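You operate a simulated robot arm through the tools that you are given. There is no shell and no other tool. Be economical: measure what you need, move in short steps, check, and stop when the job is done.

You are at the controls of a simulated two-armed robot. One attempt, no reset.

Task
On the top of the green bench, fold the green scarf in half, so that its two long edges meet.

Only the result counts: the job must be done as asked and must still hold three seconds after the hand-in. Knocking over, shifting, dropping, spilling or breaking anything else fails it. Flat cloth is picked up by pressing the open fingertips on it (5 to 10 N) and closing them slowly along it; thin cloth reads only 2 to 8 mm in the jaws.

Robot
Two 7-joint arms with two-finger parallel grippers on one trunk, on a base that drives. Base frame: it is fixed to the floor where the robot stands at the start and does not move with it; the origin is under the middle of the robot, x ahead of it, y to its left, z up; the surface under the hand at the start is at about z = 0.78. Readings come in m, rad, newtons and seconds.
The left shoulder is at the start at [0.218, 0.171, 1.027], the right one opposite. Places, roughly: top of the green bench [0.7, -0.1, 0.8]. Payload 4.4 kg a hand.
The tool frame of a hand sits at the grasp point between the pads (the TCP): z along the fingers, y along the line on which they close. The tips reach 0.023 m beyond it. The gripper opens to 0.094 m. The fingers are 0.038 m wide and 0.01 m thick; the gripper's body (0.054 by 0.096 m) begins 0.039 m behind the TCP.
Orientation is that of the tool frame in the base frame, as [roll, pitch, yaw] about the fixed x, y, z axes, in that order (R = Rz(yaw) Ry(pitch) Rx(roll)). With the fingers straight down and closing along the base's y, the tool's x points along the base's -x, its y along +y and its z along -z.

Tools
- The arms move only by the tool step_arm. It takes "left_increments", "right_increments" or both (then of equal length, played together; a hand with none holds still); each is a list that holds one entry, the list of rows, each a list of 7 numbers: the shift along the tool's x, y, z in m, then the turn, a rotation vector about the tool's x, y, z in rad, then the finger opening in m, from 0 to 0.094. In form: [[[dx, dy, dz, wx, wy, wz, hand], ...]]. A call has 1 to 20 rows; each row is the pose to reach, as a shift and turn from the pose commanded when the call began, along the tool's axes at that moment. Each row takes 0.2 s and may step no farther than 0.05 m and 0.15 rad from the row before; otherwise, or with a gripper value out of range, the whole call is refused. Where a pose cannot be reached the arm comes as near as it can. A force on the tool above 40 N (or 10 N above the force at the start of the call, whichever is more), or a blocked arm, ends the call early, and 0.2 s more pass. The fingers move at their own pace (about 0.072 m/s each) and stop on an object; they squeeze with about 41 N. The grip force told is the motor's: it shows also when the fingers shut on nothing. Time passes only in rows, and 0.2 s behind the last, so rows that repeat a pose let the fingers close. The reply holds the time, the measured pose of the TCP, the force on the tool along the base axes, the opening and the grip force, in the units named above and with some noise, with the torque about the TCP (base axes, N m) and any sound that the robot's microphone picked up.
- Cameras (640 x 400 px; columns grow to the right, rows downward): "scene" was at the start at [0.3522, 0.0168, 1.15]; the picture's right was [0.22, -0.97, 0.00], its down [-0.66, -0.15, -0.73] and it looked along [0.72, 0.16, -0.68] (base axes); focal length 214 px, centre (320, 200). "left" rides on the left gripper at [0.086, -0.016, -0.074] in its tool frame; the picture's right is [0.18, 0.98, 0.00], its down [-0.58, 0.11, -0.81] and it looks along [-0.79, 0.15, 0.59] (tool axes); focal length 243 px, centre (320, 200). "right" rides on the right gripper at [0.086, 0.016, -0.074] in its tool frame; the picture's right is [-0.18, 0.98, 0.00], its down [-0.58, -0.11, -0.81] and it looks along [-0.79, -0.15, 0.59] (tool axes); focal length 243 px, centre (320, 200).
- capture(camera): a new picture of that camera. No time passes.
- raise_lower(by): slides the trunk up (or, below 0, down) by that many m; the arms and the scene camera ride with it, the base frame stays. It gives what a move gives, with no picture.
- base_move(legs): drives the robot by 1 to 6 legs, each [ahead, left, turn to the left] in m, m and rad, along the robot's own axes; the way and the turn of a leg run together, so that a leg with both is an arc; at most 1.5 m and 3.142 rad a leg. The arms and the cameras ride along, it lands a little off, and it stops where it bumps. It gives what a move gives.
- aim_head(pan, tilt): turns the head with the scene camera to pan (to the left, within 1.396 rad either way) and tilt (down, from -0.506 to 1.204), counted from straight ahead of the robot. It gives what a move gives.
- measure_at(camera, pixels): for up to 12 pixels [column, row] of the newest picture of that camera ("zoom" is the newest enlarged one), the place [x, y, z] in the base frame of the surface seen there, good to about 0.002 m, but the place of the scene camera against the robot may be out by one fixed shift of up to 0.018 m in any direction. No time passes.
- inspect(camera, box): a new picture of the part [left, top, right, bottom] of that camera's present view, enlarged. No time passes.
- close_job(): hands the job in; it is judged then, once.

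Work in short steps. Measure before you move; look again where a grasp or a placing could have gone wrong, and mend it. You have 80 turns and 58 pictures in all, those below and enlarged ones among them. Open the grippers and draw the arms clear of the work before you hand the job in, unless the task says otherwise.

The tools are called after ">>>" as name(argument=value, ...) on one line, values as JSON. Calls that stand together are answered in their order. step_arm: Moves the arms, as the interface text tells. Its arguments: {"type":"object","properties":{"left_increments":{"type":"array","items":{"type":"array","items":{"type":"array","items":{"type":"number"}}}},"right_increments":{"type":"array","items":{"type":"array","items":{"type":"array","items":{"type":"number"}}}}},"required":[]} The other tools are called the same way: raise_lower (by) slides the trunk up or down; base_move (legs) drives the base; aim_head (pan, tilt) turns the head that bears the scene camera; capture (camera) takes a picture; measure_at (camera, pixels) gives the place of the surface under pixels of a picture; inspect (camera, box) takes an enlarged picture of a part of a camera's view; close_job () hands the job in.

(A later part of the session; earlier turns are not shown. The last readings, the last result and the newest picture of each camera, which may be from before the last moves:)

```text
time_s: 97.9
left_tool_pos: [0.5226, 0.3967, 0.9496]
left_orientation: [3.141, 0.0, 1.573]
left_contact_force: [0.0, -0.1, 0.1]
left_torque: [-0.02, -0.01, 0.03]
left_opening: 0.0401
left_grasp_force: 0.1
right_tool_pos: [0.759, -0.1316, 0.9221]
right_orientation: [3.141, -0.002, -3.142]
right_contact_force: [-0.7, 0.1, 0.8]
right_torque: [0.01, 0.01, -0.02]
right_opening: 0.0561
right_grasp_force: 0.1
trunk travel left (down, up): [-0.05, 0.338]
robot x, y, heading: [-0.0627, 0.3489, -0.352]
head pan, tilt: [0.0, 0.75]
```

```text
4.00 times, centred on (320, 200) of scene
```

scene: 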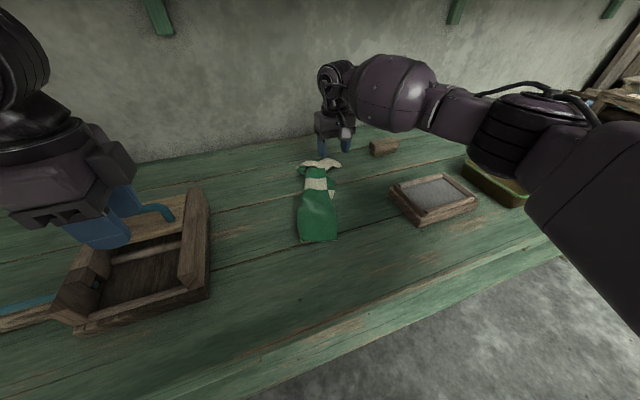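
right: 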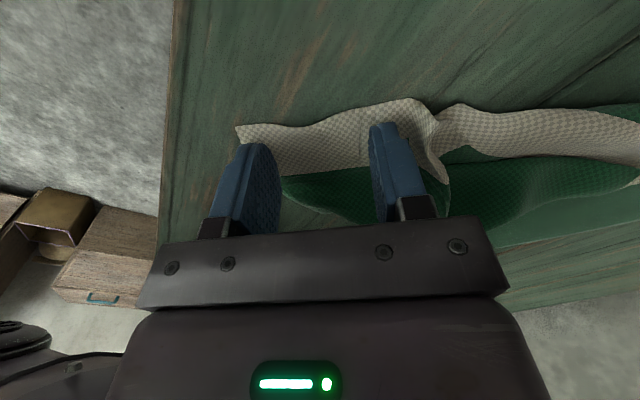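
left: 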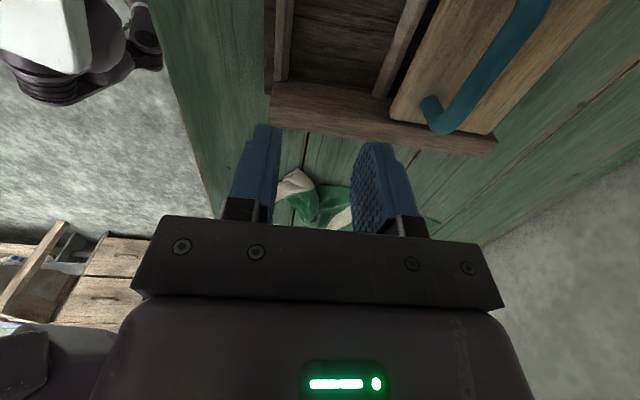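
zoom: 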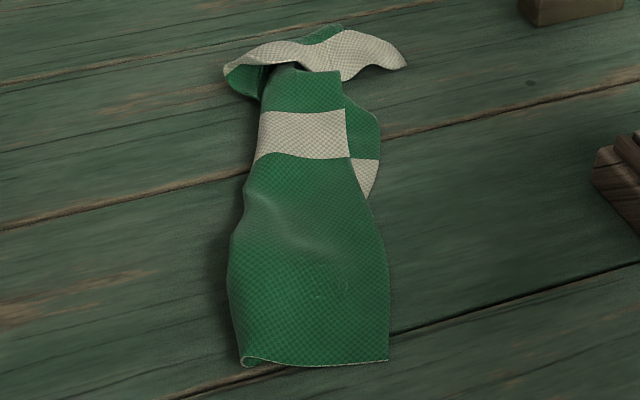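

Remarkably, it came down almost folded lengthwise: crease on the left, long edges on the right; only the tan far end is rumpled. I measure it.

>>> measure_at(camera="zoom", pixels=[[243, 362], [388, 360], [388, 270], [350, 158], [378, 165], [230, 260], [262, 130], [345, 75], [380, 130], [228, 75], [405, 65], [335, 32]])

>>> capture(camera="right")

```text
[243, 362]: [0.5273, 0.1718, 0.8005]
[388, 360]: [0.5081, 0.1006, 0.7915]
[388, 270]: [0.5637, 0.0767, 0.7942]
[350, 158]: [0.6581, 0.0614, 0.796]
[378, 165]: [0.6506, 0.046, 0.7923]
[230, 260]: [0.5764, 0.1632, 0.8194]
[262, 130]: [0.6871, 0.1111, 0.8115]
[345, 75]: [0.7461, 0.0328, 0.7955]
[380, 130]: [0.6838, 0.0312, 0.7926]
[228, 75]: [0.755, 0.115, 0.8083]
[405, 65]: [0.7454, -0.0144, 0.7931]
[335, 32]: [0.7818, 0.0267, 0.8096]
```

```text
10 pictures are left
```

right: 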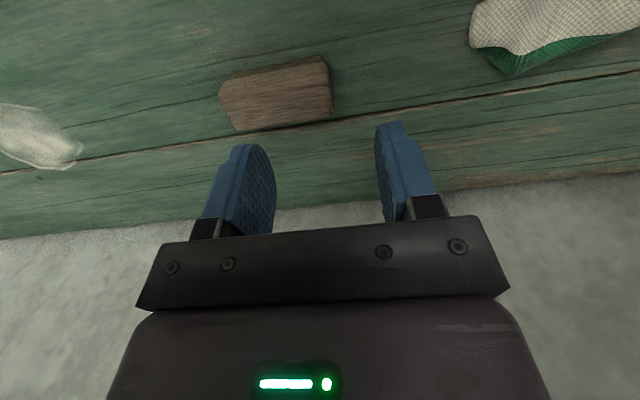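

Near end: width 0.074 m with edges together – already a good half fold. Only the far tan end is flopped back and spread open. The left arm suits that spot if the base shifts right; I retract the right hand, turn the left hand, then drive.

>>> step_arm(left_increments=[[[0, 0, 0, 0, 0, -0.136, 0.05], [0, 0, 0, 0, 0, -0.272, 0.05], [0, 0, 0, 0, 0, -0.407, 0.05], [0, 0, 0, 0, 0, -0.543, 0.05], [0, 0, 0, 0, 0, -0.679, 0.05], [0, 0, 0, 0, 0, -0.815, 0.05], [0, 0, 0, 0, 0, -0.95, 0.05], [0, 0, 0, 0, 0, -1.086, 0.05], [0, 0, 0, 0, 0, -1.22, 0.05]]], right_increments=[[[0.032, 0, -0.01, 0, 0, 0, 0.056], [0.064, 0, -0.02, 0, 0, 0, 0.056], [0.096, 0, -0.03, 0, 0, 0, 0.056], [0.128, 0, -0.04, 0, 0, 0, 0.056], [0.16, 0, -0.04, 0, 0, 0, 0.056], [0.192, 0, -0.04, 0, 0, 0, 0.056], [0.224, 0, -0.04, 0, 0, 0, 0.056], [0.256, 0, -0.04, 0, 0, 0, 0.056], [0.29, 0, -0.04, 0, 0, 0, 0.056]]])

>>> base_move(legs=[[0, -0.27, 0], [0.08, 0, 0]])

>>> capture(camera="scene")

```text
time_s: 99.9
left_tool_pos: [0.5207, 0.3963, 0.9504]
left_orientation: [3.141, 0.003, 2.794]
left_contact_force: [-0.4, -0.2, 0.9]
left_torque: [-0.03, -0.02, -0.03]
left_opening: 0.0501
left_grasp_force: 0.1
right_tool_pos: [0.465, -0.1289, 0.9681]
right_orientation: [3.141, -0.001, 3.141]
right_contact_force: [0.3, 0.0, -0.2]
right_torque: [0.03, -0.03, -0.02]
right_opening: 0.0562
right_grasp_force: 0.1
trunk travel left (down, up): [-0.05, 0.338]
robot x, y, heading: [-0.0644, 0.3498, -0.355]
head pan, tilt: [0.0, 0.75]
```

```text
time_s: 103.5
left_tool_pos: [0.5066, 0.1178, 0.9515]
left_orientation: [3.14, 0.0, 2.792]
left_contact_force: [0.1, -0.6, -0.1]
left_torque: [-0.05, 0.02, -0.02]
left_opening: 0.05
left_grasp_force: 0.0
right_tool_pos: [0.4508, -0.4078, 0.9673]
right_orientation: [3.141, 0.0, 3.14]
right_contact_force: [-0.3, 0.2, 0.2]
right_torque: [0.0, 0.03, 0.0]
right_opening: 0.056
right_grasp_force: 0.3
trunk travel left (down, up): [-0.05, 0.338]
robot x, y, heading: [-0.0744, 0.071, -0.351]
head pan, tilt: [0.0, 0.75]
```

```text
9 pictures are left
```

scene: 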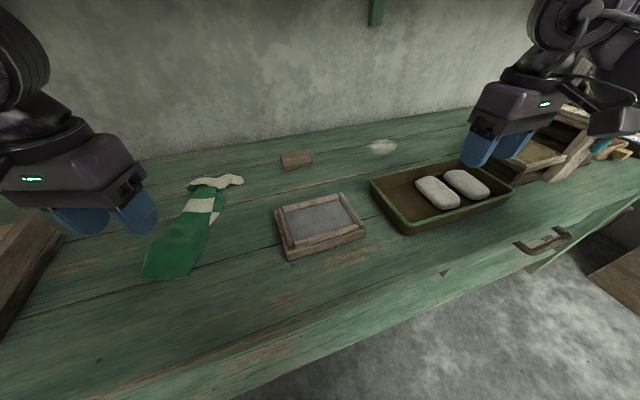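

The base landed as planned. I bring the left hand over the tan end, to about (0.71, 0.053) at z 0.90, for a close look.

>>> step_arm(left_increments=[[[-0.042, 0.0015, 0, 0, 0, 0, 0.05], [-0.084, 0.003, 0, 0, 0, 0, 0.05], [-0.126, 0.0045, 0.01, 0, 0, 0, 0.05], [-0.168, 0.006, 0.03, 0, 0, 0, 0.05], [-0.21, 0.0076, 0.05, 0, 0, 0, 0.05]]])

>>> capture(camera="left")

```text
time_s: 104.7
left_tool_pos: [0.7063, 0.0521, 0.8998]
left_orientation: [-3.141, -0.002, 2.792]
left_contact_force: [-0.5, 0.2, -0.3]
left_torque: [0.03, 0.0, -0.02]
left_opening: 0.0499
left_grasp_force: 0.1
right_tool_pos: [0.4509, -0.4072, 0.9654]
right_orientation: [3.141, -0.003, -3.141]
right_contact_force: [-0.7, -0.4, -0.5]
right_torque: [0.03, 0.01, 0.0]
right_opening: 0.056
right_grasp_force: 0.0
trunk travel left (down, up): [-0.05, 0.338]
robot x, y, heading: [-0.0784, 0.0715, -0.348]
head pan, tilt: [0.0, 0.75]
```

```text
8 pictures are left
```

left: 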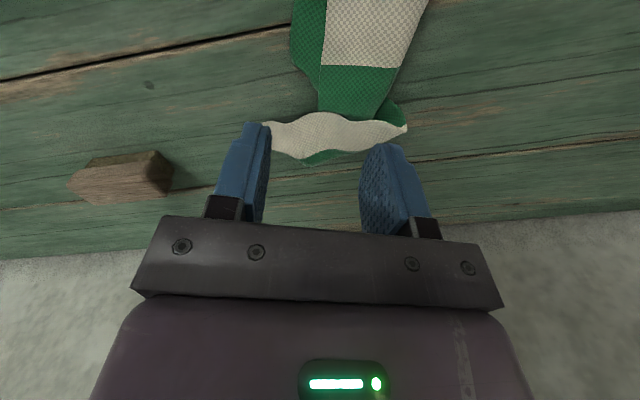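

The tan end is turned back toward me: its short edge runs (262,122)–(330,113)–(405,127), the turn lies at about (310,160). I measure it.

>>> measure_at(camera="left", pixels=[[268, 125], [330, 115], [403, 128], [320, 148], [312, 162], [290, 140], [320, 90], [400, 70], [290, 60], [370, 145]])

```text
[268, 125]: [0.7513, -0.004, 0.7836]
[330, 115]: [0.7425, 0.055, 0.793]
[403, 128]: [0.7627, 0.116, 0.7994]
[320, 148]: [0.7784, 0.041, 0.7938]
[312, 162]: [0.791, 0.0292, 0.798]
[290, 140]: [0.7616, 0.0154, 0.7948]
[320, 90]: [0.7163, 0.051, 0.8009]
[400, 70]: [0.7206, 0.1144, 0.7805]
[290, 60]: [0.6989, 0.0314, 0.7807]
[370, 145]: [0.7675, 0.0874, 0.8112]
```

I go over the middle of the turned-back tan strip, (0.765, 0.050), and down to just above it.

>>> step_arm(left_increments=[[[-0.03, 0.009, 0.02, 0, 0, 0, 0.05], [-0.056, 0.018, 0.045, 0, 0, 0, 0.05], [-0.056, 0.018, 0.07, 0, 0, 0, 0.05], [-0.056, 0.018, 0.082, 0, 0, 0, 0.05], [-0.056, 0.018, 0.089, 0, 0, 0, 0.05], [-0.056, 0.018, 0.093, 0, 0, 0, 0.05], [-0.056, 0.018, 0.093, 0, 0, 0, 0.05]]])

```text
time_s: 106.3
left_tool_pos: [0.7639, 0.0515, 0.8076]
left_orientation: [-3.142, -0.002, 2.793]
left_contact_force: [-0.3, -1.6, -0.2]
left_torque: [0.0, -0.02, -0.01]
left_opening: 0.0499
left_grasp_force: 0.0
right_tool_pos: [0.4496, -0.4068, 0.9684]
right_orientation: [-3.141, 0.001, 3.14]
right_contact_force: [0.0, -0.1, 0.4]
right_torque: [0.02, 0.02, -0.01]
right_opening: 0.0562
right_grasp_force: 0.0
trunk travel left (down, up): [-0.05, 0.338]
robot x, y, heading: [-0.0765, 0.071, -0.353]
head pan, tilt: [0.0, 0.75]
```

>>> step_arm(left_increments=[[[0, 0, 0.001, 0, 0, 0, 0.05], [0, 0, 0.002, 0, 0, 0, 0.05], [0, 0, 0.0025, 0, 0, 0, 0.05], [0, 0, 0.0025, 0, 0, 0, 0.05]]])

```text
time_s: 107.3
left_tool_pos: [0.7636, 0.0503, 0.805]
left_orientation: [3.14, 0.003, 2.793]
left_contact_force: [1.1, -0.4, 7.2]
left_torque: [0.19, -0.01, -0.02]
left_opening: 0.05
left_grasp_force: 0.3
right_tool_pos: [0.4494, -0.4066, 0.9691]
right_orientation: [-3.141, 0.0, 3.139]
right_contact_force: [-0.5, 0.4, -0.1]
right_torque: [0.0, 0.02, 0.0]
right_opening: 0.0559
right_grasp_force: 0.0
trunk travel left (down, up): [-0.05, 0.338]
robot x, y, heading: [-0.0718, 0.0686, -0.352]
head pan, tilt: [0.0, 0.75]
```

7 N: I close the left jaws slowly.

>>> step_arm(left_increments=[[[0, 0, 0, 0, 0, 0, 0.046], [0, 0, 0, 0, 0, 0, 0.042], [0, 0, 0, 0, 0, 0, 0.038], [0, 0, 0, 0, 0, 0, 0.034], [0, 0, 0, 0, 0, 0, 0.03], [0, 0, 0, 0, 0, 0, 0.026], [0, 0, 0, 0, 0, 0, 0.022], [0, 0, 0, 0, 0, 0, 0.018], [0, 0, -0.0001, 0, 0, 0, 0.014], [0, 0, -0.0002, 0, 0, 0, 0.01], [0, 0, -0.0002, 0, 0, 0, 0.007], [0, 0, -0.0002, 0, 0, 0, 0.004], [0, 0, -0.0002, 0, 0, 0, 0.001], [0, 0, -0.0002, 0, 0, 0, 0], [0, 0, -0.0002, 0, 0, 0, 0]]])

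>>> inspect(camera="left", box=[200, 20, 460, 210])

```text
time_s: 110.5
left_tool_pos: [0.7632, 0.0519, 0.8063]
left_orientation: [-3.14, 0.002, 2.792]
left_contact_force: [0.6, 1.3, 11.0]
left_torque: [0.08, 0.08, -0.02]
left_opening: 0.0
left_grasp_force: 40.7
right_tool_pos: [0.4481, -0.4069, 0.9689]
right_orientation: [-3.141, 0.003, 3.139]
right_contact_force: [0.9, -0.8, 0.6]
right_torque: [0.0, -0.01, 0.0]
right_opening: 0.0557
right_grasp_force: 0.1
trunk travel left (down, up): [-0.05, 0.338]
robot x, y, heading: [-0.0757, 0.073, -0.353]
head pan, tilt: [0.0, 0.75]
```

```text
2.11 times, centred on (330, 115) of left
```

zoom: 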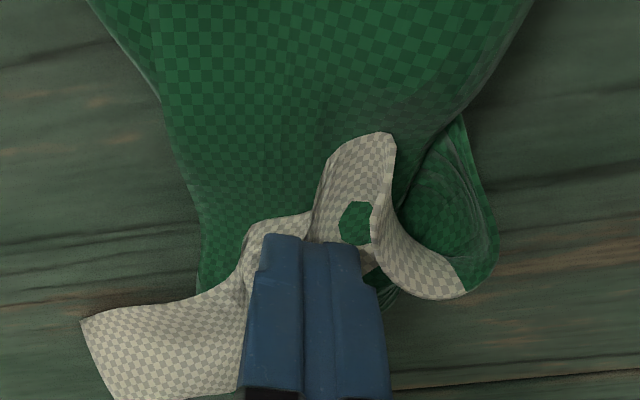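

Nothing caught, but the fingertips hold the tan strip down firmly (11 N); dragging worked before, so I drag the turned-back strip outward along the scarf's axis to unroll it.

>>> step_arm(left_increments=[[[-0.005, 0, -0.0003, 0, 0, 0, 0], [-0.015, 0, -0.0004, 0, 0, 0, 0], [-0.025, 0, -0.0004, 0, 0, 0, 0], [-0.035, 0, -0.0004, 0, 0, 0, 0], [-0.045, 0, -0.0004, 0, 0, 0, 0], [-0.055, 0, -0.0004, 0, 0, 0, 0], [-0.065, 0, -0.0004, 0, 0, 0, 0], [-0.075, 0, -0.0004, 0, 0, 0, 0], [-0.085, 0, -0.0004, 0, 0, 0, 0]]])

>>> capture(camera="left")

```text
time_s: 112.5
left_tool_pos: [0.7632, 0.0522, 0.8073]
left_orientation: [-3.142, 0.003, 2.792]
left_contact_force: [-0.6, 1.8, 10.0]
left_torque: [0.1, 0.09, -0.03]
left_opening: 0.0
left_grasp_force: 41.3
left hand out of reach, approached as far as the arm can: row 1, 2, 3, 4, 5, 6, 7, 8, 9
right_tool_pos: [0.4484, -0.4066, 0.9689]
right_orientation: [-3.141, 0.0, 3.139]
right_contact_force: [-0.3, -0.3, 0.6]
right_torque: [0.01, -0.01, 0.02]
right_opening: 0.056
right_grasp_force: 0.1
trunk travel left (down, up): [-0.05, 0.338]
robot x, y, heading: [-0.075, 0.0747, -0.354]
head pan, tilt: [0.0, 0.75]
```

```text
6 pictures are left
```

left: 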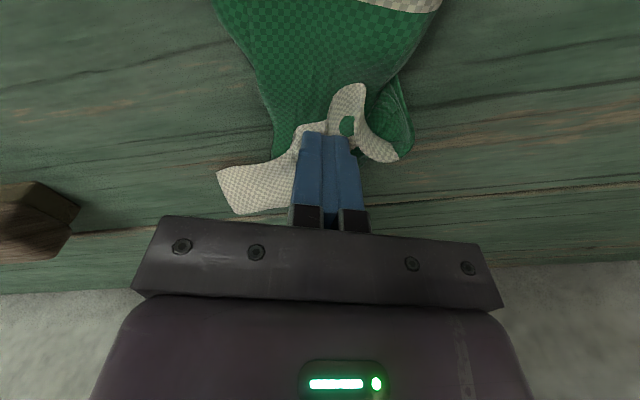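

The left arm is at its limit, so I use the base: driving 6 cm ahead with the fingertips pressed drags the strip along the same axis.

>>> base_move(legs=[[0.06, 0, 0]])

>>> inspect(camera="left", box=[180, 0, 460, 200])

```text
time_s: 113.5
left_tool_pos: [0.8193, 0.032, 0.8068]
left_orientation: [-3.141, 0.002, 2.793]
left_contact_force: [1.2, 0.3, 8.8]
left_torque: [0.06, 0.06, -0.04]
left_opening: 0.0002
left_grasp_force: 40.9
right_tool_pos: [0.5038, -0.4253, 0.9683]
right_orientation: [-3.141, 0.003, -3.141]
right_contact_force: [0.1, 0.0, -0.6]
right_torque: [0.02, 0.0, 0.01]
right_opening: 0.0559
right_grasp_force: 0.1
trunk travel left (down, up): [-0.05, 0.338]
robot x, y, heading: [-0.0213, 0.0494, -0.353]
head pan, tilt: [0.0, 0.75]
```

```text
2.00 times, centred on (320, 100) of left
```

zoom: 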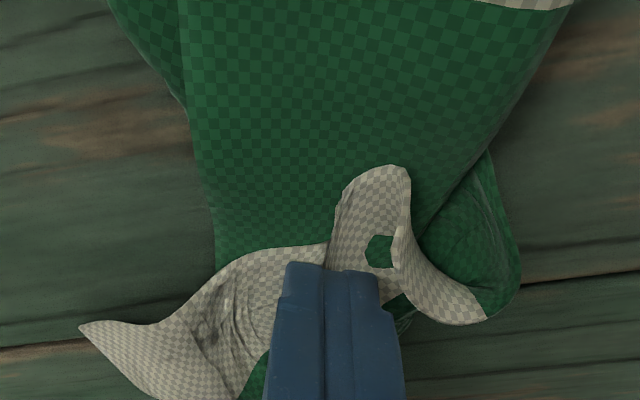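

All layers slid together, but a standing ridge of the tan edge is right in front of the fingers (zoom (375,180)–(400,290)). I lift a little, open, step back 2.5 cm over it and close on it.

>>> step_arm(left_increments=[[[0, 0, -0.015, 0, 0, 0, 0], [0, 0, -0.035, 0, 0, 0, 0.03], [0.012, 0.003, -0.035, 0, 0, 0, 0.045], [0.024, 0.006, -0.035, 0, 0, 0, 0.045], [0.024, 0.006, -0.02, 0, 0, 0, 0.045], [0.024, 0.006, -0.008, 0, 0, 0, 0.045], [0.024, 0.006, -0.001, 0, 0, 0, 0.045], [0.024, 0.006, 0, 0, 0, 0, 0.042], [0.024, 0.006, 0, 0, 0, 0, 0.036], [0.024, 0.006, 0, 0, 0, 0, 0.03], [0.024, 0.006, 0, 0, 0, 0, 0.024], [0.024, 0.006, 0, 0, 0, 0, 0.018], [0.024, 0.006, 0, 0, 0, 0, 0.012], [0.024, 0.006, 0, 0, 0, 0, 0.008], [0.024, 0.006, 0, 0, 0, 0, 0.004], [0.024, 0.006, 0, 0, 0, 0, 0], [0.024, 0.006, 0, 0, 0, 0, 0], [0.024, 0.006, 0, 0, 0, 0, 0]]])

```text
time_s: 117.3
left_tool_pos: [0.7992, 0.045, 0.8066]
left_orientation: [-3.141, 0.001, 2.796]
left_contact_force: [0.1, -1.5, 8.4]
left_torque: [-0.05, -0.01, -0.01]
left_opening: 0.0018
left_grasp_force: 40.9
right_tool_pos: [0.5049, -0.426, 0.9683]
right_orientation: [-3.141, 0.002, 3.141]
right_contact_force: [0.0, -0.4, 0.1]
right_torque: [-0.04, 0.01, -0.02]
right_opening: 0.0562
right_grasp_force: 0.1
trunk travel left (down, up): [-0.05, 0.338]
robot x, y, heading: [-0.022, 0.0488, -0.349]
head pan, tilt: [0.0, 0.75]
```

Caught (1.8 mm). I lift the tan end 10 cm so both wings hang from the ridge, and look.

>>> step_arm(left_increments=[[[0, 0, -0.025, 0, 0, 0, 0], [0, 0, -0.05, 0, 0, 0, 0], [0, 0, -0.075, 0, 0, 0, 0], [0, 0, -0.1, 0, 0, 0, 0], [0, 0, -0.11, 0, 0, 0, 0], [0, 0, -0.11, 0, 0, 0, 0]]])

>>> inspect(camera="scene", box=[130, 110, 290, 260])

```text
time_s: 118.7
left_tool_pos: [0.7994, 0.0463, 0.9166]
left_orientation: [3.141, -0.001, 2.793]
left_contact_force: [0.5, 0.2, 0.0]
left_torque: [0.03, -0.01, -0.02]
left_opening: 0.002
left_grasp_force: 40.8
right_tool_pos: [0.5046, -0.4271, 0.9685]
right_orientation: [3.141, 0.003, 3.14]
right_contact_force: [-0.6, -0.3, -0.4]
right_torque: [-0.01, -0.02, -0.02]
right_opening: 0.0561
right_grasp_force: 0.0
trunk travel left (down, up): [-0.05, 0.338]
robot x, y, heading: [-0.0184, 0.0517, -0.342]
head pan, tilt: [0.0, 0.75]
```

```text
2.67 times, centred on (210, 185) of scene
```

zoom: 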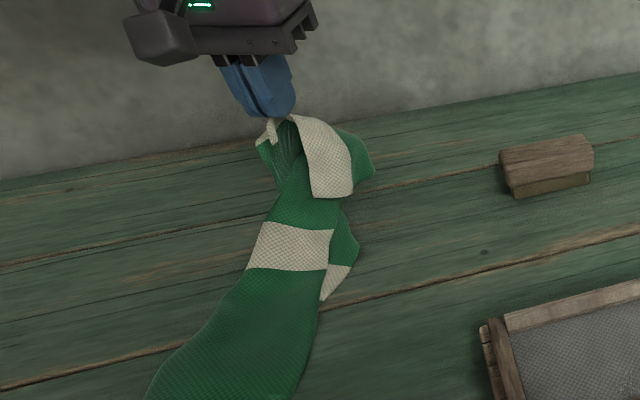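

The tan end hangs from the ridge with its wings toward the right, and the hand stands left of the crease line, as wanted. I drive 6 cm ahead to stretch it, then lower onto the bench and look before releasing.

>>> base_move(legs=[[0.06, 0, 0]])

>>> step_arm(left_increments=[[[0, 0.003, 0.02, 0, 0, 0, 0], [0, 0.006, 0.04, 0, 0, 0, 0], [0, 0.009, 0.06, 0, 0, 0, 0], [0, 0.012, 0.08, 0, 0, 0, 0], [0, 0.015, 0.095, 0, 0, 0, 0], [0, 0.015, 0.104, 0, 0, 0, 0]]])

>>> inspect(camera="scene", box=[100, 110, 300, 290])

```text
time_s: 119.7
left_tool_pos: [0.8548, 0.0265, 0.9157]
left_orientation: [3.141, 0.0, 2.794]
left_contact_force: [0.6, 0.3, -0.9]
left_torque: [0.0, -0.01, -0.01]
left_opening: 0.0016
left_grasp_force: 41.4
right_tool_pos: [0.5622, -0.4459, 0.9659]
right_orientation: [-3.141, 0.0, -3.14]
right_contact_force: [-0.5, -0.3, -1.2]
right_torque: [0.02, 0.01, -0.02]
right_opening: 0.0561
right_grasp_force: 0.0
trunk travel left (down, up): [-0.05, 0.338]
robot x, y, heading: [0.0353, 0.0299, -0.345]
head pan, tilt: [0.0, 0.75]
```

```text
time_s: 121.1
left_tool_pos: [0.8605, 0.0427, 0.8124]
left_orientation: [3.141, 0.002, 2.795]
left_contact_force: [-0.1, -0.1, 0.5]
left_torque: [0.01, 0.0, -0.03]
left_opening: 0.0017
left_grasp_force: 40.5
right_tool_pos: [0.5614, -0.4451, 0.9673]
right_orientation: [-3.14, 0.0, -3.141]
right_contact_force: [-0.8, -0.5, 0.7]
right_torque: [0.0, -0.02, -0.04]
right_opening: 0.0559
right_grasp_force: 0.1
trunk travel left (down, up): [-0.05, 0.338]
robot x, y, heading: [0.034, 0.0308, -0.347]
head pan, tilt: [0.0, 0.75]
```

```text
2.22 times, centred on (200, 200) of scene
```

zoom: 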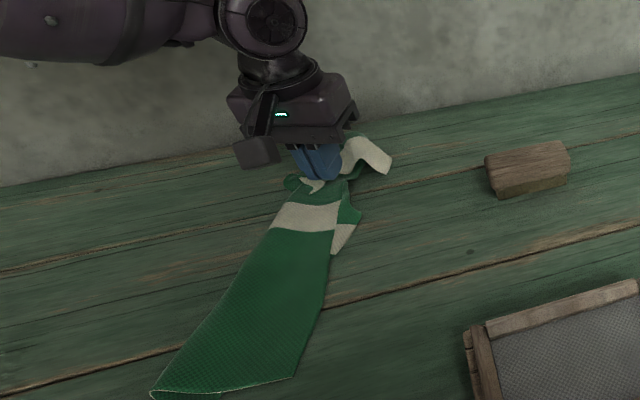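

>>> measure_at(camera="zoom", pixels=[[157, 392], [294, 378], [326, 300], [333, 232], [342, 245], [358, 215], [388, 168], [345, 150], [290, 183], [278, 205], [270, 228], [315, 186]])

```text
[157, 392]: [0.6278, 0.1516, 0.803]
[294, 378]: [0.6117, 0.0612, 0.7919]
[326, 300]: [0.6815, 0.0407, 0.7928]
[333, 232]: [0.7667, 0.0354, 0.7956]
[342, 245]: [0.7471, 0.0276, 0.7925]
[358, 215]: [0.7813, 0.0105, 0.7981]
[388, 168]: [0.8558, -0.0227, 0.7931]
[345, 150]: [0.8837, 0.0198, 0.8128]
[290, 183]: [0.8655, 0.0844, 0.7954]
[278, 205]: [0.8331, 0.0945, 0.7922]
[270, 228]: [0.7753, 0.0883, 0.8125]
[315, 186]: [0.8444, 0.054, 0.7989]
```

The near 2/3 is neatly folded, but the tan part is slack because the whole scarf slid ahead (near end x≈0.62) and there is no room left. Hanging and relaying worked before, so I do it again with the left hand, this time using trunk and base: raise and back away in steps, keeping clear of the shelf.

>>> raise_lower(by=0.05)

>>> base_move(legs=[[-0.15, 0, 0]])

>>> raise_lower(by=0.1)

>>> base_move(legs=[[-0.1, 0, 0]])

>>> step_arm(left_increments=[[[0.03, 0, 0, 0, 0, 0, 0], [0.07, 0, 0, 0, 0, 0, 0], [0.11, 0, 0, 0, 0, 0, 0], [0.14, 0, 0, 0, 0, 0, 0], [0.16, 0, 0, 0, 0, 0, 0]]])

>>> raise_lower(by=0.18)

>>> capture(camera="scene")

```text
time_s: 122.0
left_tool_pos: [0.8606, 0.0408, 0.8972]
left_orientation: [3.141, 0.058, 2.797]
left_contact_force: [0.8, 0.0, -0.4]
left_torque: [0.07, 0.0, 0.02]
left_opening: 0.0018
left_grasp_force: 41.2
right_tool_pos: [0.5639, -0.4473, 1.0149]
right_orientation: [3.141, -0.003, -3.139]
right_contact_force: [-0.1, 0.2, -0.3]
right_torque: [-0.02, 0.03, -0.02]
right_opening: 0.056
right_grasp_force: 0.1
trunk travel left (down, up): [-0.1, 0.288]
robot x, y, heading: [0.0327, 0.0305, -0.348]
head pan, tilt: [0.0, 0.75]
```

```text
time_s: 123.3
left_tool_pos: [0.7191, 0.094, 0.9]
left_orientation: [-3.141, 0.063, 2.798]
left_contact_force: [0.2, -0.1, -0.3]
left_torque: [0.01, -0.03, -0.02]
left_opening: 0.0018
left_grasp_force: 41.1
right_tool_pos: [0.4222, -0.3943, 1.0187]
right_orientation: [-3.14, 0.0, -3.138]
right_contact_force: [0.5, 0.0, 0.0]
right_torque: [-0.02, 0.0, 0.01]
right_opening: 0.0561
right_grasp_force: 0.0
trunk travel left (down, up): [-0.1, 0.288]
robot x, y, heading: [-0.1046, 0.0777, -0.339]
head pan, tilt: [0.0, 0.75]
```

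```text
time_s: 124.7
left_tool_pos: [0.676, 0.1095, 1.2021]
left_orientation: [-3.138, 0.384, 2.8]
left_contact_force: [0.0, -0.3, -0.6]
left_torque: [-0.01, 0.01, 0.03]
left_opening: 0.0016
left_grasp_force: 41.2
right_tool_pos: [0.4242, -0.3946, 1.1147]
right_orientation: [-3.14, -0.004, -3.138]
right_contact_force: [0.4, -1.1, -0.4]
right_torque: [0.0, 0.03, -0.01]
right_opening: 0.0559
right_grasp_force: 0.0
trunk travel left (down, up): [-0.2, 0.188]
robot x, y, heading: [-0.1096, 0.08, -0.348]
head pan, tilt: [0.0, 0.75]
```

```text
time_s: 125.8
left_tool_pos: [0.5801, 0.1436, 1.2023]
left_orientation: [-3.139, 0.389, 2.797]
left_contact_force: [-0.7, -0.1, 0.3]
left_torque: [0.0, -0.03, 0.02]
left_opening: 0.0017
left_grasp_force: 40.7
right_tool_pos: [0.3277, -0.3603, 1.1173]
right_orientation: [-3.141, 0.002, -3.139]
right_contact_force: [-0.4, 0.0, 0.5]
right_torque: [-0.01, 0.02, -0.02]
right_opening: 0.0559
right_grasp_force: 0.2
trunk travel left (down, up): [-0.2, 0.188]
robot x, y, heading: [-0.1991, 0.1174, -0.344]
head pan, tilt: [0.0, 0.75]
```

```text
time_s: 127.0
left_tool_pos: [0.4397, 0.1947, 1.1437]
left_orientation: [-3.14, 0.391, 2.8]
left_contact_force: [0.5, 0.4, 0.0]
left_torque: [0.0, 0.04, -0.01]
left_opening: 0.0019
left_grasp_force: 40.7
right_tool_pos: [0.3278, -0.3598, 1.118]
right_orientation: [3.141, 0.001, -3.139]
right_contact_force: [-0.5, 0.4, 0.6]
right_torque: [-0.01, 0.01, 0.03]
right_opening: 0.0561
right_grasp_force: 0.0
trunk travel left (down, up): [-0.2, 0.188]
robot x, y, heading: [-0.1974, 0.1153, -0.347]
head pan, tilt: [0.0, 0.75]
```

```text
time_s: 129.0
left_tool_pos: [0.4413, 0.1952, 1.3245]
left_orientation: [-3.139, 0.386, 2.8]
left_contact_force: [0.7, 0.9, 1.1]
left_torque: [-0.01, 0.02, 0.0]
left_opening: 0.002
left_grasp_force: 40.8
right_tool_pos: [0.328, -0.3603, 1.2972]
right_orientation: [-3.141, 0.0, -3.139]
right_contact_force: [0.1, 0.6, -0.3]
right_torque: [0.02, -0.03, -0.01]
right_opening: 0.0561
right_grasp_force: 0.0
trunk travel left (down, up): [-0.38, 0.008]
robot x, y, heading: [-0.1988, 0.1155, -0.343]
head pan, tilt: [0.0, 0.75]
```

```text
2 pictures are left
```

scene: 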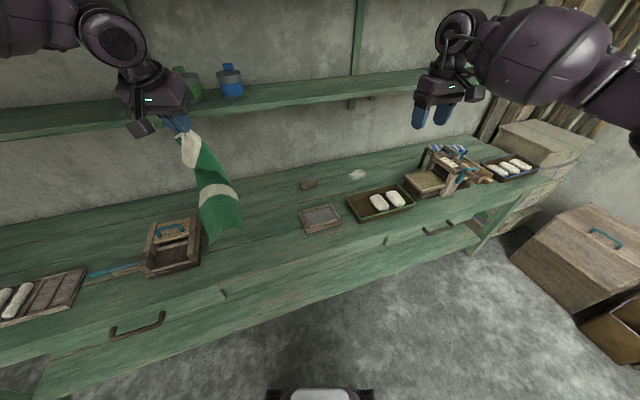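

The left arm swung up farther than expected (hand at z 1.32, tilted), but nothing was touched and the scarf hangs free. I set the hand upright, let the swing die, and lower the trunk until the scarf's end touches.

>>> step_arm(left_increments=[[[0, 0, 0, 0, 0.1, 0, 0], [0, 0, 0, 0, 0.2, 0, 0], [0, 0, 0, 0, 0.3, 0, 0], [0, 0, 0, 0, 0.386, 0, 0], [0, 0, 0, 0, 0.386, 0, 0], [0, 0, 0, 0, 0.386, 0, 0], [0, 0, 0, 0, 0.386, 0, 0], [0, 0, 0, 0, 0.386, 0, 0]]])

>>> raise_lower(by=-0.1)

```text
time_s: 130.8
left_tool_pos: [0.4348, 0.2006, 1.3238]
left_orientation: [-3.139, 0.002, 2.798]
left_contact_force: [0.5, 1.1, -0.3]
left_torque: [0.01, 0.0, 0.03]
left_opening: 0.0016
left_grasp_force: 41.0
left hand out of reach, approached as far as the arm can: row 4, 5, 6, 7, 8
right_tool_pos: [0.3273, -0.3605, 1.2978]
right_orientation: [3.141, 0.001, -3.139]
right_contact_force: [0.3, 1.0, 0.4]
right_torque: [-0.01, -0.01, -0.01]
right_opening: 0.0559
right_grasp_force: 0.1
trunk travel left (down, up): [-0.38, 0.008]
robot x, y, heading: [-0.199, 0.116, -0.351]
head pan, tilt: [0.0, 0.75]
```

```text
time_s: 132.2
left_tool_pos: [0.4328, 0.202, 1.2263]
left_orientation: [-3.139, 0.003, 2.798]
left_contact_force: [-0.6, -0.3, 0.2]
left_torque: [0.03, -0.02, 0.01]
left_opening: 0.002
left_grasp_force: 41.3
right_tool_pos: [0.3276, -0.3606, 1.1987]
right_orientation: [3.141, 0.002, -3.138]
right_contact_force: [-0.5, 0.0, 0.6]
right_torque: [-0.02, 0.0, -0.01]
right_opening: 0.0559
right_grasp_force: 0.1
trunk travel left (down, up): [-0.28, 0.108]
robot x, y, heading: [-0.1974, 0.1171, -0.346]
head pan, tilt: [0.0, 0.75]
```

Upright and steady at z 1.226. I lower until the end touches, then lay the scarf ahead in steps (base ahead, trunk down), and finish with the arm going forward and down, dragging a little to take up slack.

>>> raise_lower(by=-0.06)

>>> base_move(legs=[[0.1, 0, 0]])

>>> raise_lower(by=-0.05)

>>> base_move(legs=[[0.08, 0, 0]])

>>> raise_lower(by=-0.12)

>>> base_move(legs=[[0.07, 0, 0]])

>>> step_arm(left_increments=[[[-0.02, 0, 0.03, 0, 0, 0, 0], [-0.04, 0, 0.06, 0, 0, 0, 0], [-0.06, 0, 0.09, 0, 0, 0, 0], [-0.08, 0, 0.115, 0, 0, 0, 0], [-0.1, 0, 0.135, 0, 0, 0, 0], [-0.12, 0, 0.15, 0, 0, 0, 0], [-0.14, 0, 0.16, 0, 0, 0, 0], [-0.155, 0, 0.166, 0, 0, 0, 0], [-0.17, 0, 0.168, 0, 0, 0, 0], [-0.17, 0, 0.168, 0, 0, 0, 0]]])

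```text
time_s: 133.2
left_tool_pos: [0.4325, 0.2011, 1.1674]
left_orientation: [-3.14, 0.005, 2.798]
left_contact_force: [-0.2, 0.6, 0.4]
left_torque: [0.0, -0.01, 0.01]
left_opening: 0.002
left_grasp_force: 40.7
right_tool_pos: [0.3267, -0.3602, 1.141]
right_orientation: [-3.14, 0.003, -3.139]
right_contact_force: [-0.4, 0.5, 0.6]
right_torque: [-0.03, -0.03, -0.02]
right_opening: 0.0563
right_grasp_force: 0.0
trunk travel left (down, up): [-0.22, 0.168]
robot x, y, heading: [-0.1977, 0.1202, -0.344]
head pan, tilt: [0.0, 0.75]
```

```text
time_s: 134.3
left_tool_pos: [0.5263, 0.1672, 1.1644]
left_orientation: [-3.14, 0.003, 2.797]
left_contact_force: [-0.2, -0.9, 1.2]
left_torque: [0.04, 0.02, -0.02]
left_opening: 0.0016
left_grasp_force: 41.2
right_tool_pos: [0.4211, -0.3936, 1.1372]
right_orientation: [-3.14, -0.001, -3.14]
right_contact_force: [-0.5, -0.3, -0.7]
right_torque: [0.06, 0.0, 0.03]
right_opening: 0.0561
right_grasp_force: 0.0
trunk travel left (down, up): [-0.22, 0.168]
robot x, y, heading: [-0.1077, 0.0788, -0.35]
head pan, tilt: [0.0, 0.75]
```

```text
time_s: 135.2
left_tool_pos: [0.5238, 0.1682, 1.1178]
left_orientation: [-3.14, 0.006, 2.798]
left_contact_force: [0.0, 0.3, 0.1]
left_torque: [0.03, -0.01, -0.01]
left_opening: 0.0017
left_grasp_force: 40.6
right_tool_pos: [0.4189, -0.3942, 1.0913]
right_orientation: [-3.141, 0.003, -3.14]
right_contact_force: [0.0, -0.5, 0.4]
right_torque: [0.04, -0.03, 0.02]
right_opening: 0.056
right_grasp_force: 0.0
trunk travel left (down, up): [-0.17, 0.218]
robot x, y, heading: [-0.1016, 0.0802, -0.344]
head pan, tilt: [0.0, 0.75]
```

```text
time_s: 136.3
left_tool_pos: [0.6021, 0.1382, 1.1145]
left_orientation: [-3.138, 0.003, 2.795]
left_contact_force: [1.7, -0.2, -1.3]
left_torque: [0.01, 0.01, 0.01]
left_opening: 0.0016
left_grasp_force: 41.1
right_tool_pos: [0.4952, -0.4217, 1.0875]
right_orientation: [-3.14, 0.0, -3.141]
right_contact_force: [-0.2, 0.0, -0.2]
right_torque: [0.01, 0.03, 0.0]
right_opening: 0.056
right_grasp_force: 0.1
trunk travel left (down, up): [-0.17, 0.218]
robot x, y, heading: [-0.0303, 0.0526, -0.35]
head pan, tilt: [0.0, 0.75]
```

```text
time_s: 137.8
left_tool_pos: [0.6016, 0.1396, 0.9977]
left_orientation: [-3.14, 0.006, 2.797]
left_contact_force: [0.2, -1.0, 0.5]
left_torque: [-0.01, -0.03, -0.01]
left_opening: 0.002
left_grasp_force: 41.0
right_tool_pos: [0.4948, -0.4219, 0.9703]
right_orientation: [-3.141, 0.001, 3.141]
right_contact_force: [-0.3, 0.7, 0.2]
right_torque: [-0.02, 0.0, -0.01]
right_opening: 0.056
right_grasp_force: 0.1
trunk travel left (down, up): [-0.05, 0.338]
robot x, y, heading: [-0.0319, 0.0547, -0.347]
head pan, tilt: [0.0, 0.75]
```

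```text
time_s: 138.8
left_tool_pos: [0.6684, 0.1141, 0.995]
left_orientation: [-3.14, -0.002, 2.797]
left_contact_force: [0.3, -0.8, -0.8]
left_torque: [-0.01, 0.0, -0.01]
left_opening: 0.0015
left_grasp_force: 40.9
right_tool_pos: [0.5623, -0.4482, 0.9684]
right_orientation: [-3.141, 0.0, 3.141]
right_contact_force: [0.6, -0.1, 0.1]
right_torque: [0.01, 0.01, 0.0]
right_opening: 0.0559
right_grasp_force: 0.1
trunk travel left (down, up): [-0.05, 0.338]
robot x, y, heading: [0.0375, 0.029, -0.35]
head pan, tilt: [0.0, 0.75]
```

```text
time_s: 141.0
left_tool_pos: [0.83, 0.0558, 0.8279]
left_orientation: [-3.14, 0.003, 2.797]
left_contact_force: [0.1, -0.2, -0.1]
left_torque: [-0.02, -0.03, 0.01]
left_opening: 0.002
left_grasp_force: 40.7
right_tool_pos: [0.5614, -0.4463, 0.9673]
right_orientation: [3.14, 0.001, -3.141]
right_contact_force: [-0.3, -0.1, 0.3]
right_torque: [0.0, 0.02, 0.0]
right_opening: 0.0561
right_grasp_force: 0.0
trunk travel left (down, up): [-0.05, 0.338]
robot x, y, heading: [0.0369, 0.0324, -0.344]
head pan, tilt: [0.0, 0.75]
```

All went as planned; the hand holds the tan end at (0.83, 0.056). I use one of the two remaining pictures to check before releasing.

>>> inspect(camera="scene", box=[60, 130, 300, 370])

```text
1.67 times, centred on (180, 250) of scene
```

zoom: 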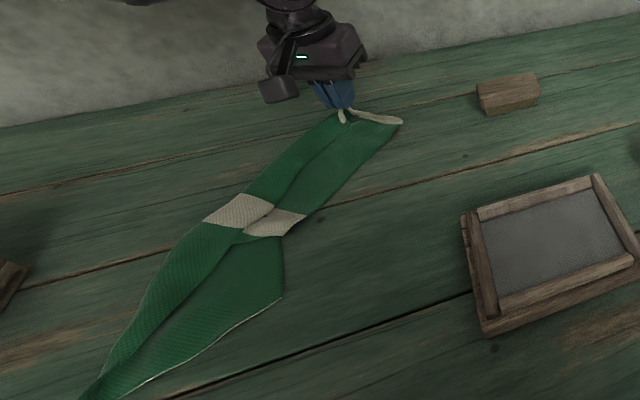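

The scarf is straight now, folded over on the left, but the upper layer does not yet reach the right edge. I measure both edges along the length.

>>> measure_at(camera="zoom", pixels=[[282, 298], [304, 216], [272, 206], [262, 228], [205, 222], [160, 285], [200, 285], [395, 124], [345, 118], [330, 122], [100, 395], [165, 325]])

```text
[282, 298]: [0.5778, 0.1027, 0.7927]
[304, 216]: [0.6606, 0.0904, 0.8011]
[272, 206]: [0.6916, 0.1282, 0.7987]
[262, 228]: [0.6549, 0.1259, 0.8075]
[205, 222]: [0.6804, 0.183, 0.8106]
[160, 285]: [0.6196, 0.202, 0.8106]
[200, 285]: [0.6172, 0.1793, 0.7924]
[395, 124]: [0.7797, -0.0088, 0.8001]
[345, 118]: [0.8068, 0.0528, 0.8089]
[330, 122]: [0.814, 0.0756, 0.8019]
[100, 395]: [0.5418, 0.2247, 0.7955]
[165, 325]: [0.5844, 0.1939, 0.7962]
```

The upper layer falls short of the right edge by ~4.5 cm at the band, more near the front. I release the tan end gently, go above the upper layer's edge at the band (0.678, 0.140) with jaws along the edge, and pinch there.

>>> step_arm(left_increments=[[[0, 0, 0.01, 0, 0, 0, 0], [0, 0, 0.015, 0, 0, 0, 0], [0, 0, 0.015, 0, 0, 0, 0.01], [0, 0, 0.015, 0, 0, 0, 0.02], [0, 0, 0.015, 0, 0, 0, 0.03], [0, 0, -0.03, 0, 0, 0, 0.03], [0, 0, -0.07, 0, 0, 0, 0.03], [0, 0, -0.09, 0, 0, 0.12, 0.04], [0.014, 0.002, -0.09, 0, 0, 0.24, 0.05], [0.028, 0.004, -0.09, 0, 0, 0.36, 0.05], [0.043, 0.007, -0.09, 0, 0, 0.48, 0.05], [0.057, 0.009, -0.09, 0, 0, 0.6, 0.05], [0.071, 0.012, -0.09, 0, 0, 0.72, 0.05], [0.085, 0.014, -0.09, 0, 0, 0.84, 0.05], [0.1, 0.016, -0.09, 0, 0, 0.96, 0.05], [0.114, 0.019, -0.09, 0, 0, 1.08, 0.05], [0.128, 0.021, -0.09, 0, 0, 1.2, 0.05], [0.142, 0.023, -0.09, 0, 0, 1.32, 0.05], [0.157, 0.026, -0.09, 0, 0, 1.44, 0.05], [0.171, 0.028, -0.09, 0, 0, 1.57, 0.05]]])

>>> step_arm(left_increments=[[[0, 0, 0.03, 0, 0, 0, 0.05], [0, 0, 0.06, 0, 0, 0, 0.05], [0, 0, 0.085, 0, 0, 0, 0.05], [0, 0, 0.1, 0, 0, 0, 0.05], [0, 0, 0.107, 0, 0, 0, 0.05], [0, 0, 0.11, 0, 0, 0, 0.05], [0, 0, 0.112, 0, 0, 0, 0.05], [0, 0, 0.112, 0, 0, 0, 0.05]]])

```text
time_s: 145.2
left_tool_pos: [0.6775, 0.1422, 0.9176]
left_orientation: [3.14, 0.002, 1.224]
left_contact_force: [-1.0, 0.7, 0.3]
left_torque: [0.03, -0.02, 0.0]
left_opening: 0.0501
left_grasp_force: 0.1
right_tool_pos: [0.561, -0.4469, 0.9674]
right_orientation: [3.142, 0.001, 3.141]
right_contact_force: [-0.5, -0.1, -0.5]
right_torque: [-0.04, 0.02, 0.02]
right_opening: 0.056
right_grasp_force: 0.1
trunk travel left (down, up): [-0.05, 0.338]
robot x, y, heading: [0.0368, 0.0321, -0.351]
head pan, tilt: [0.0, 0.75]
```

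```text
time_s: 147.0
left_tool_pos: [0.676, 0.142, 0.8058]
left_orientation: [3.138, 0.001, 1.225]
left_contact_force: [0.3, 0.6, 7.3]
left_torque: [0.15, 0.13, -0.06]
left_opening: 0.05
left_grasp_force: 0.4
right_tool_pos: [0.5619, -0.4472, 0.9677]
right_orientation: [3.141, 0.001, -3.141]
right_contact_force: [0.3, 0.9, 0.0]
right_torque: [-0.01, 0.0, 0.01]
right_opening: 0.0559
right_grasp_force: 0.0
trunk travel left (down, up): [-0.05, 0.338]
robot x, y, heading: [0.034, 0.0304, -0.35]
head pan, tilt: [0.0, 0.75]
5 turns are left
```

7 N on the cloth. With few turns left, I close, carry this edge over to the right by 4.8 cm, set it down, release and lift, in one go.

>>> step_arm(left_increments=[[[0, 0, 0, 0, 0, 0, 0.046], [0, 0, 0, 0, 0, 0, 0.041], [0, 0, 0, 0, 0, 0, 0.036], [0, 0, 0, 0, 0, 0, 0.031], [0, 0, 0, 0, 0, 0, 0.026], [0, 0, 0, 0, 0, 0, 0.021], [0, 0, 0, 0, 0, 0, 0.016], [0, 0, 0, 0, 0, 0, 0.011], [0, 0, 0, 0, 0, 0, 0.007], [0, 0, 0, 0, 0, 0, 0.003], [0, 0, 0, 0, 0, 0, 0], [0, 0, 0, 0, 0, 0, 0]]])

>>> step_arm(left_increments=[[[0, 0, -0.02, 0, 0, 0, 0], [-0.008, 0, -0.035, 0, 0, 0, 0], [-0.022, 0, -0.035, 0, 0, 0, 0], [-0.036, 0, -0.03, 0, 0, 0, 0], [-0.046, 0, -0.018, 0, 0, 0, 0], [-0.048, 0, -0.006, 0, 0, 0, 0], [-0.048, 0, -0.002, 0, 0, 0, 0], [-0.048, 0, -0.002, 0, 0, 0, 0.012], [-0.048, 0, -0.002, 0, 0, 0, 0.024], [-0.048, 0, -0.002, 0, 0, 0, 0.036], [-0.048, 0, -0.002, 0, 0, 0, 0.048], [-0.048, 0, -0.03, 0, 0, 0, 0.05], [-0.048, 0, -0.07, 0, 0, 0, 0.05], [-0.02, 0, -0.1, 0, 0, 0, 0.05], [0.02, 0, -0.12, 0, 0, 0, 0.05], [0.06, 0, -0.12, 0, 0, 0, 0.05], [0.1, 0, -0.12, 0, 0, 0, 0.05], [0.14, 0, -0.12, 0, 0, 0, 0.05]]])

>>> inspect(camera="scene", box=[60, 130, 260, 350])

```text
time_s: 149.6
left_tool_pos: [0.6766, 0.1422, 0.8068]
left_orientation: [3.139, 0.002, 1.226]
left_contact_force: [2.0, -0.3, 17.1]
left_torque: [0.09, -0.08, 0.01]
left_opening: 0.0033
left_grasp_force: 41.1
right_tool_pos: [0.5604, -0.4459, 0.9679]
right_orientation: [3.141, 0.002, 3.141]
right_contact_force: [0.7, -0.3, -0.3]
right_torque: [0.03, -0.01, 0.0]
right_opening: 0.056
right_grasp_force: 0.1
trunk travel left (down, up): [-0.05, 0.338]
robot x, y, heading: [0.0387, 0.0284, -0.348]
head pan, tilt: [0.0, 0.75]
```

```text
time_s: 153.4
left_tool_pos: [0.7236, 0.2747, 0.9252]
left_orientation: [3.139, 0.001, 1.226]
left_contact_force: [-0.3, 0.1, 0.1]
left_torque: [0.0, -0.01, 0.01]
left_opening: 0.0499
left_grasp_force: 0.1
right_tool_pos: [0.5616, -0.4458, 0.968]
right_orientation: [-3.14, -0.001, 3.141]
right_contact_force: [0.5, -0.3, 0.1]
right_torque: [0.0, 0.0, -0.01]
right_opening: 0.0562
right_grasp_force: 0.1
trunk travel left (down, up): [-0.05, 0.338]
robot x, y, heading: [0.0354, 0.0339, -0.345]
head pan, tilt: [0.0, 0.75]
```

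```text
1.82 times, centred on (160, 240) of scene
4 turns are left
```

zoom: 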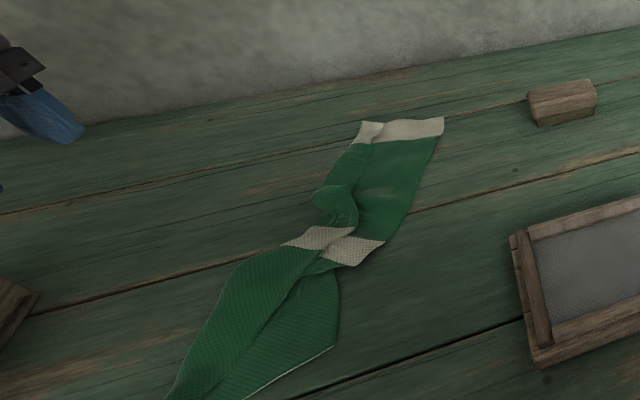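

The band edges are now nearer, but near and tan ends still fall short. I have 4 turns; I measure this last picture to place one more correction.

>>> measure_at(camera="zoom", pixels=[[443, 120], [437, 137], [383, 123], [376, 142], [362, 124], [354, 145], [250, 330], [285, 300], [338, 345], [235, 275], [410, 200], [345, 190]])

```text
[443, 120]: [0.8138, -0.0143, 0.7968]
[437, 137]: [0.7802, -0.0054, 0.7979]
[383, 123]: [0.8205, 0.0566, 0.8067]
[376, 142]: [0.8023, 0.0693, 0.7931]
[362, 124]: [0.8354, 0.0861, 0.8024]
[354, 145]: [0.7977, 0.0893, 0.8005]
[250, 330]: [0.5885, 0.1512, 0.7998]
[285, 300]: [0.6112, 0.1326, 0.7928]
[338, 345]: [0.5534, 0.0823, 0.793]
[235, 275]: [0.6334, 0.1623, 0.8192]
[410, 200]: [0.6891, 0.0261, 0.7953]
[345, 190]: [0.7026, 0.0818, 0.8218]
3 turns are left
```

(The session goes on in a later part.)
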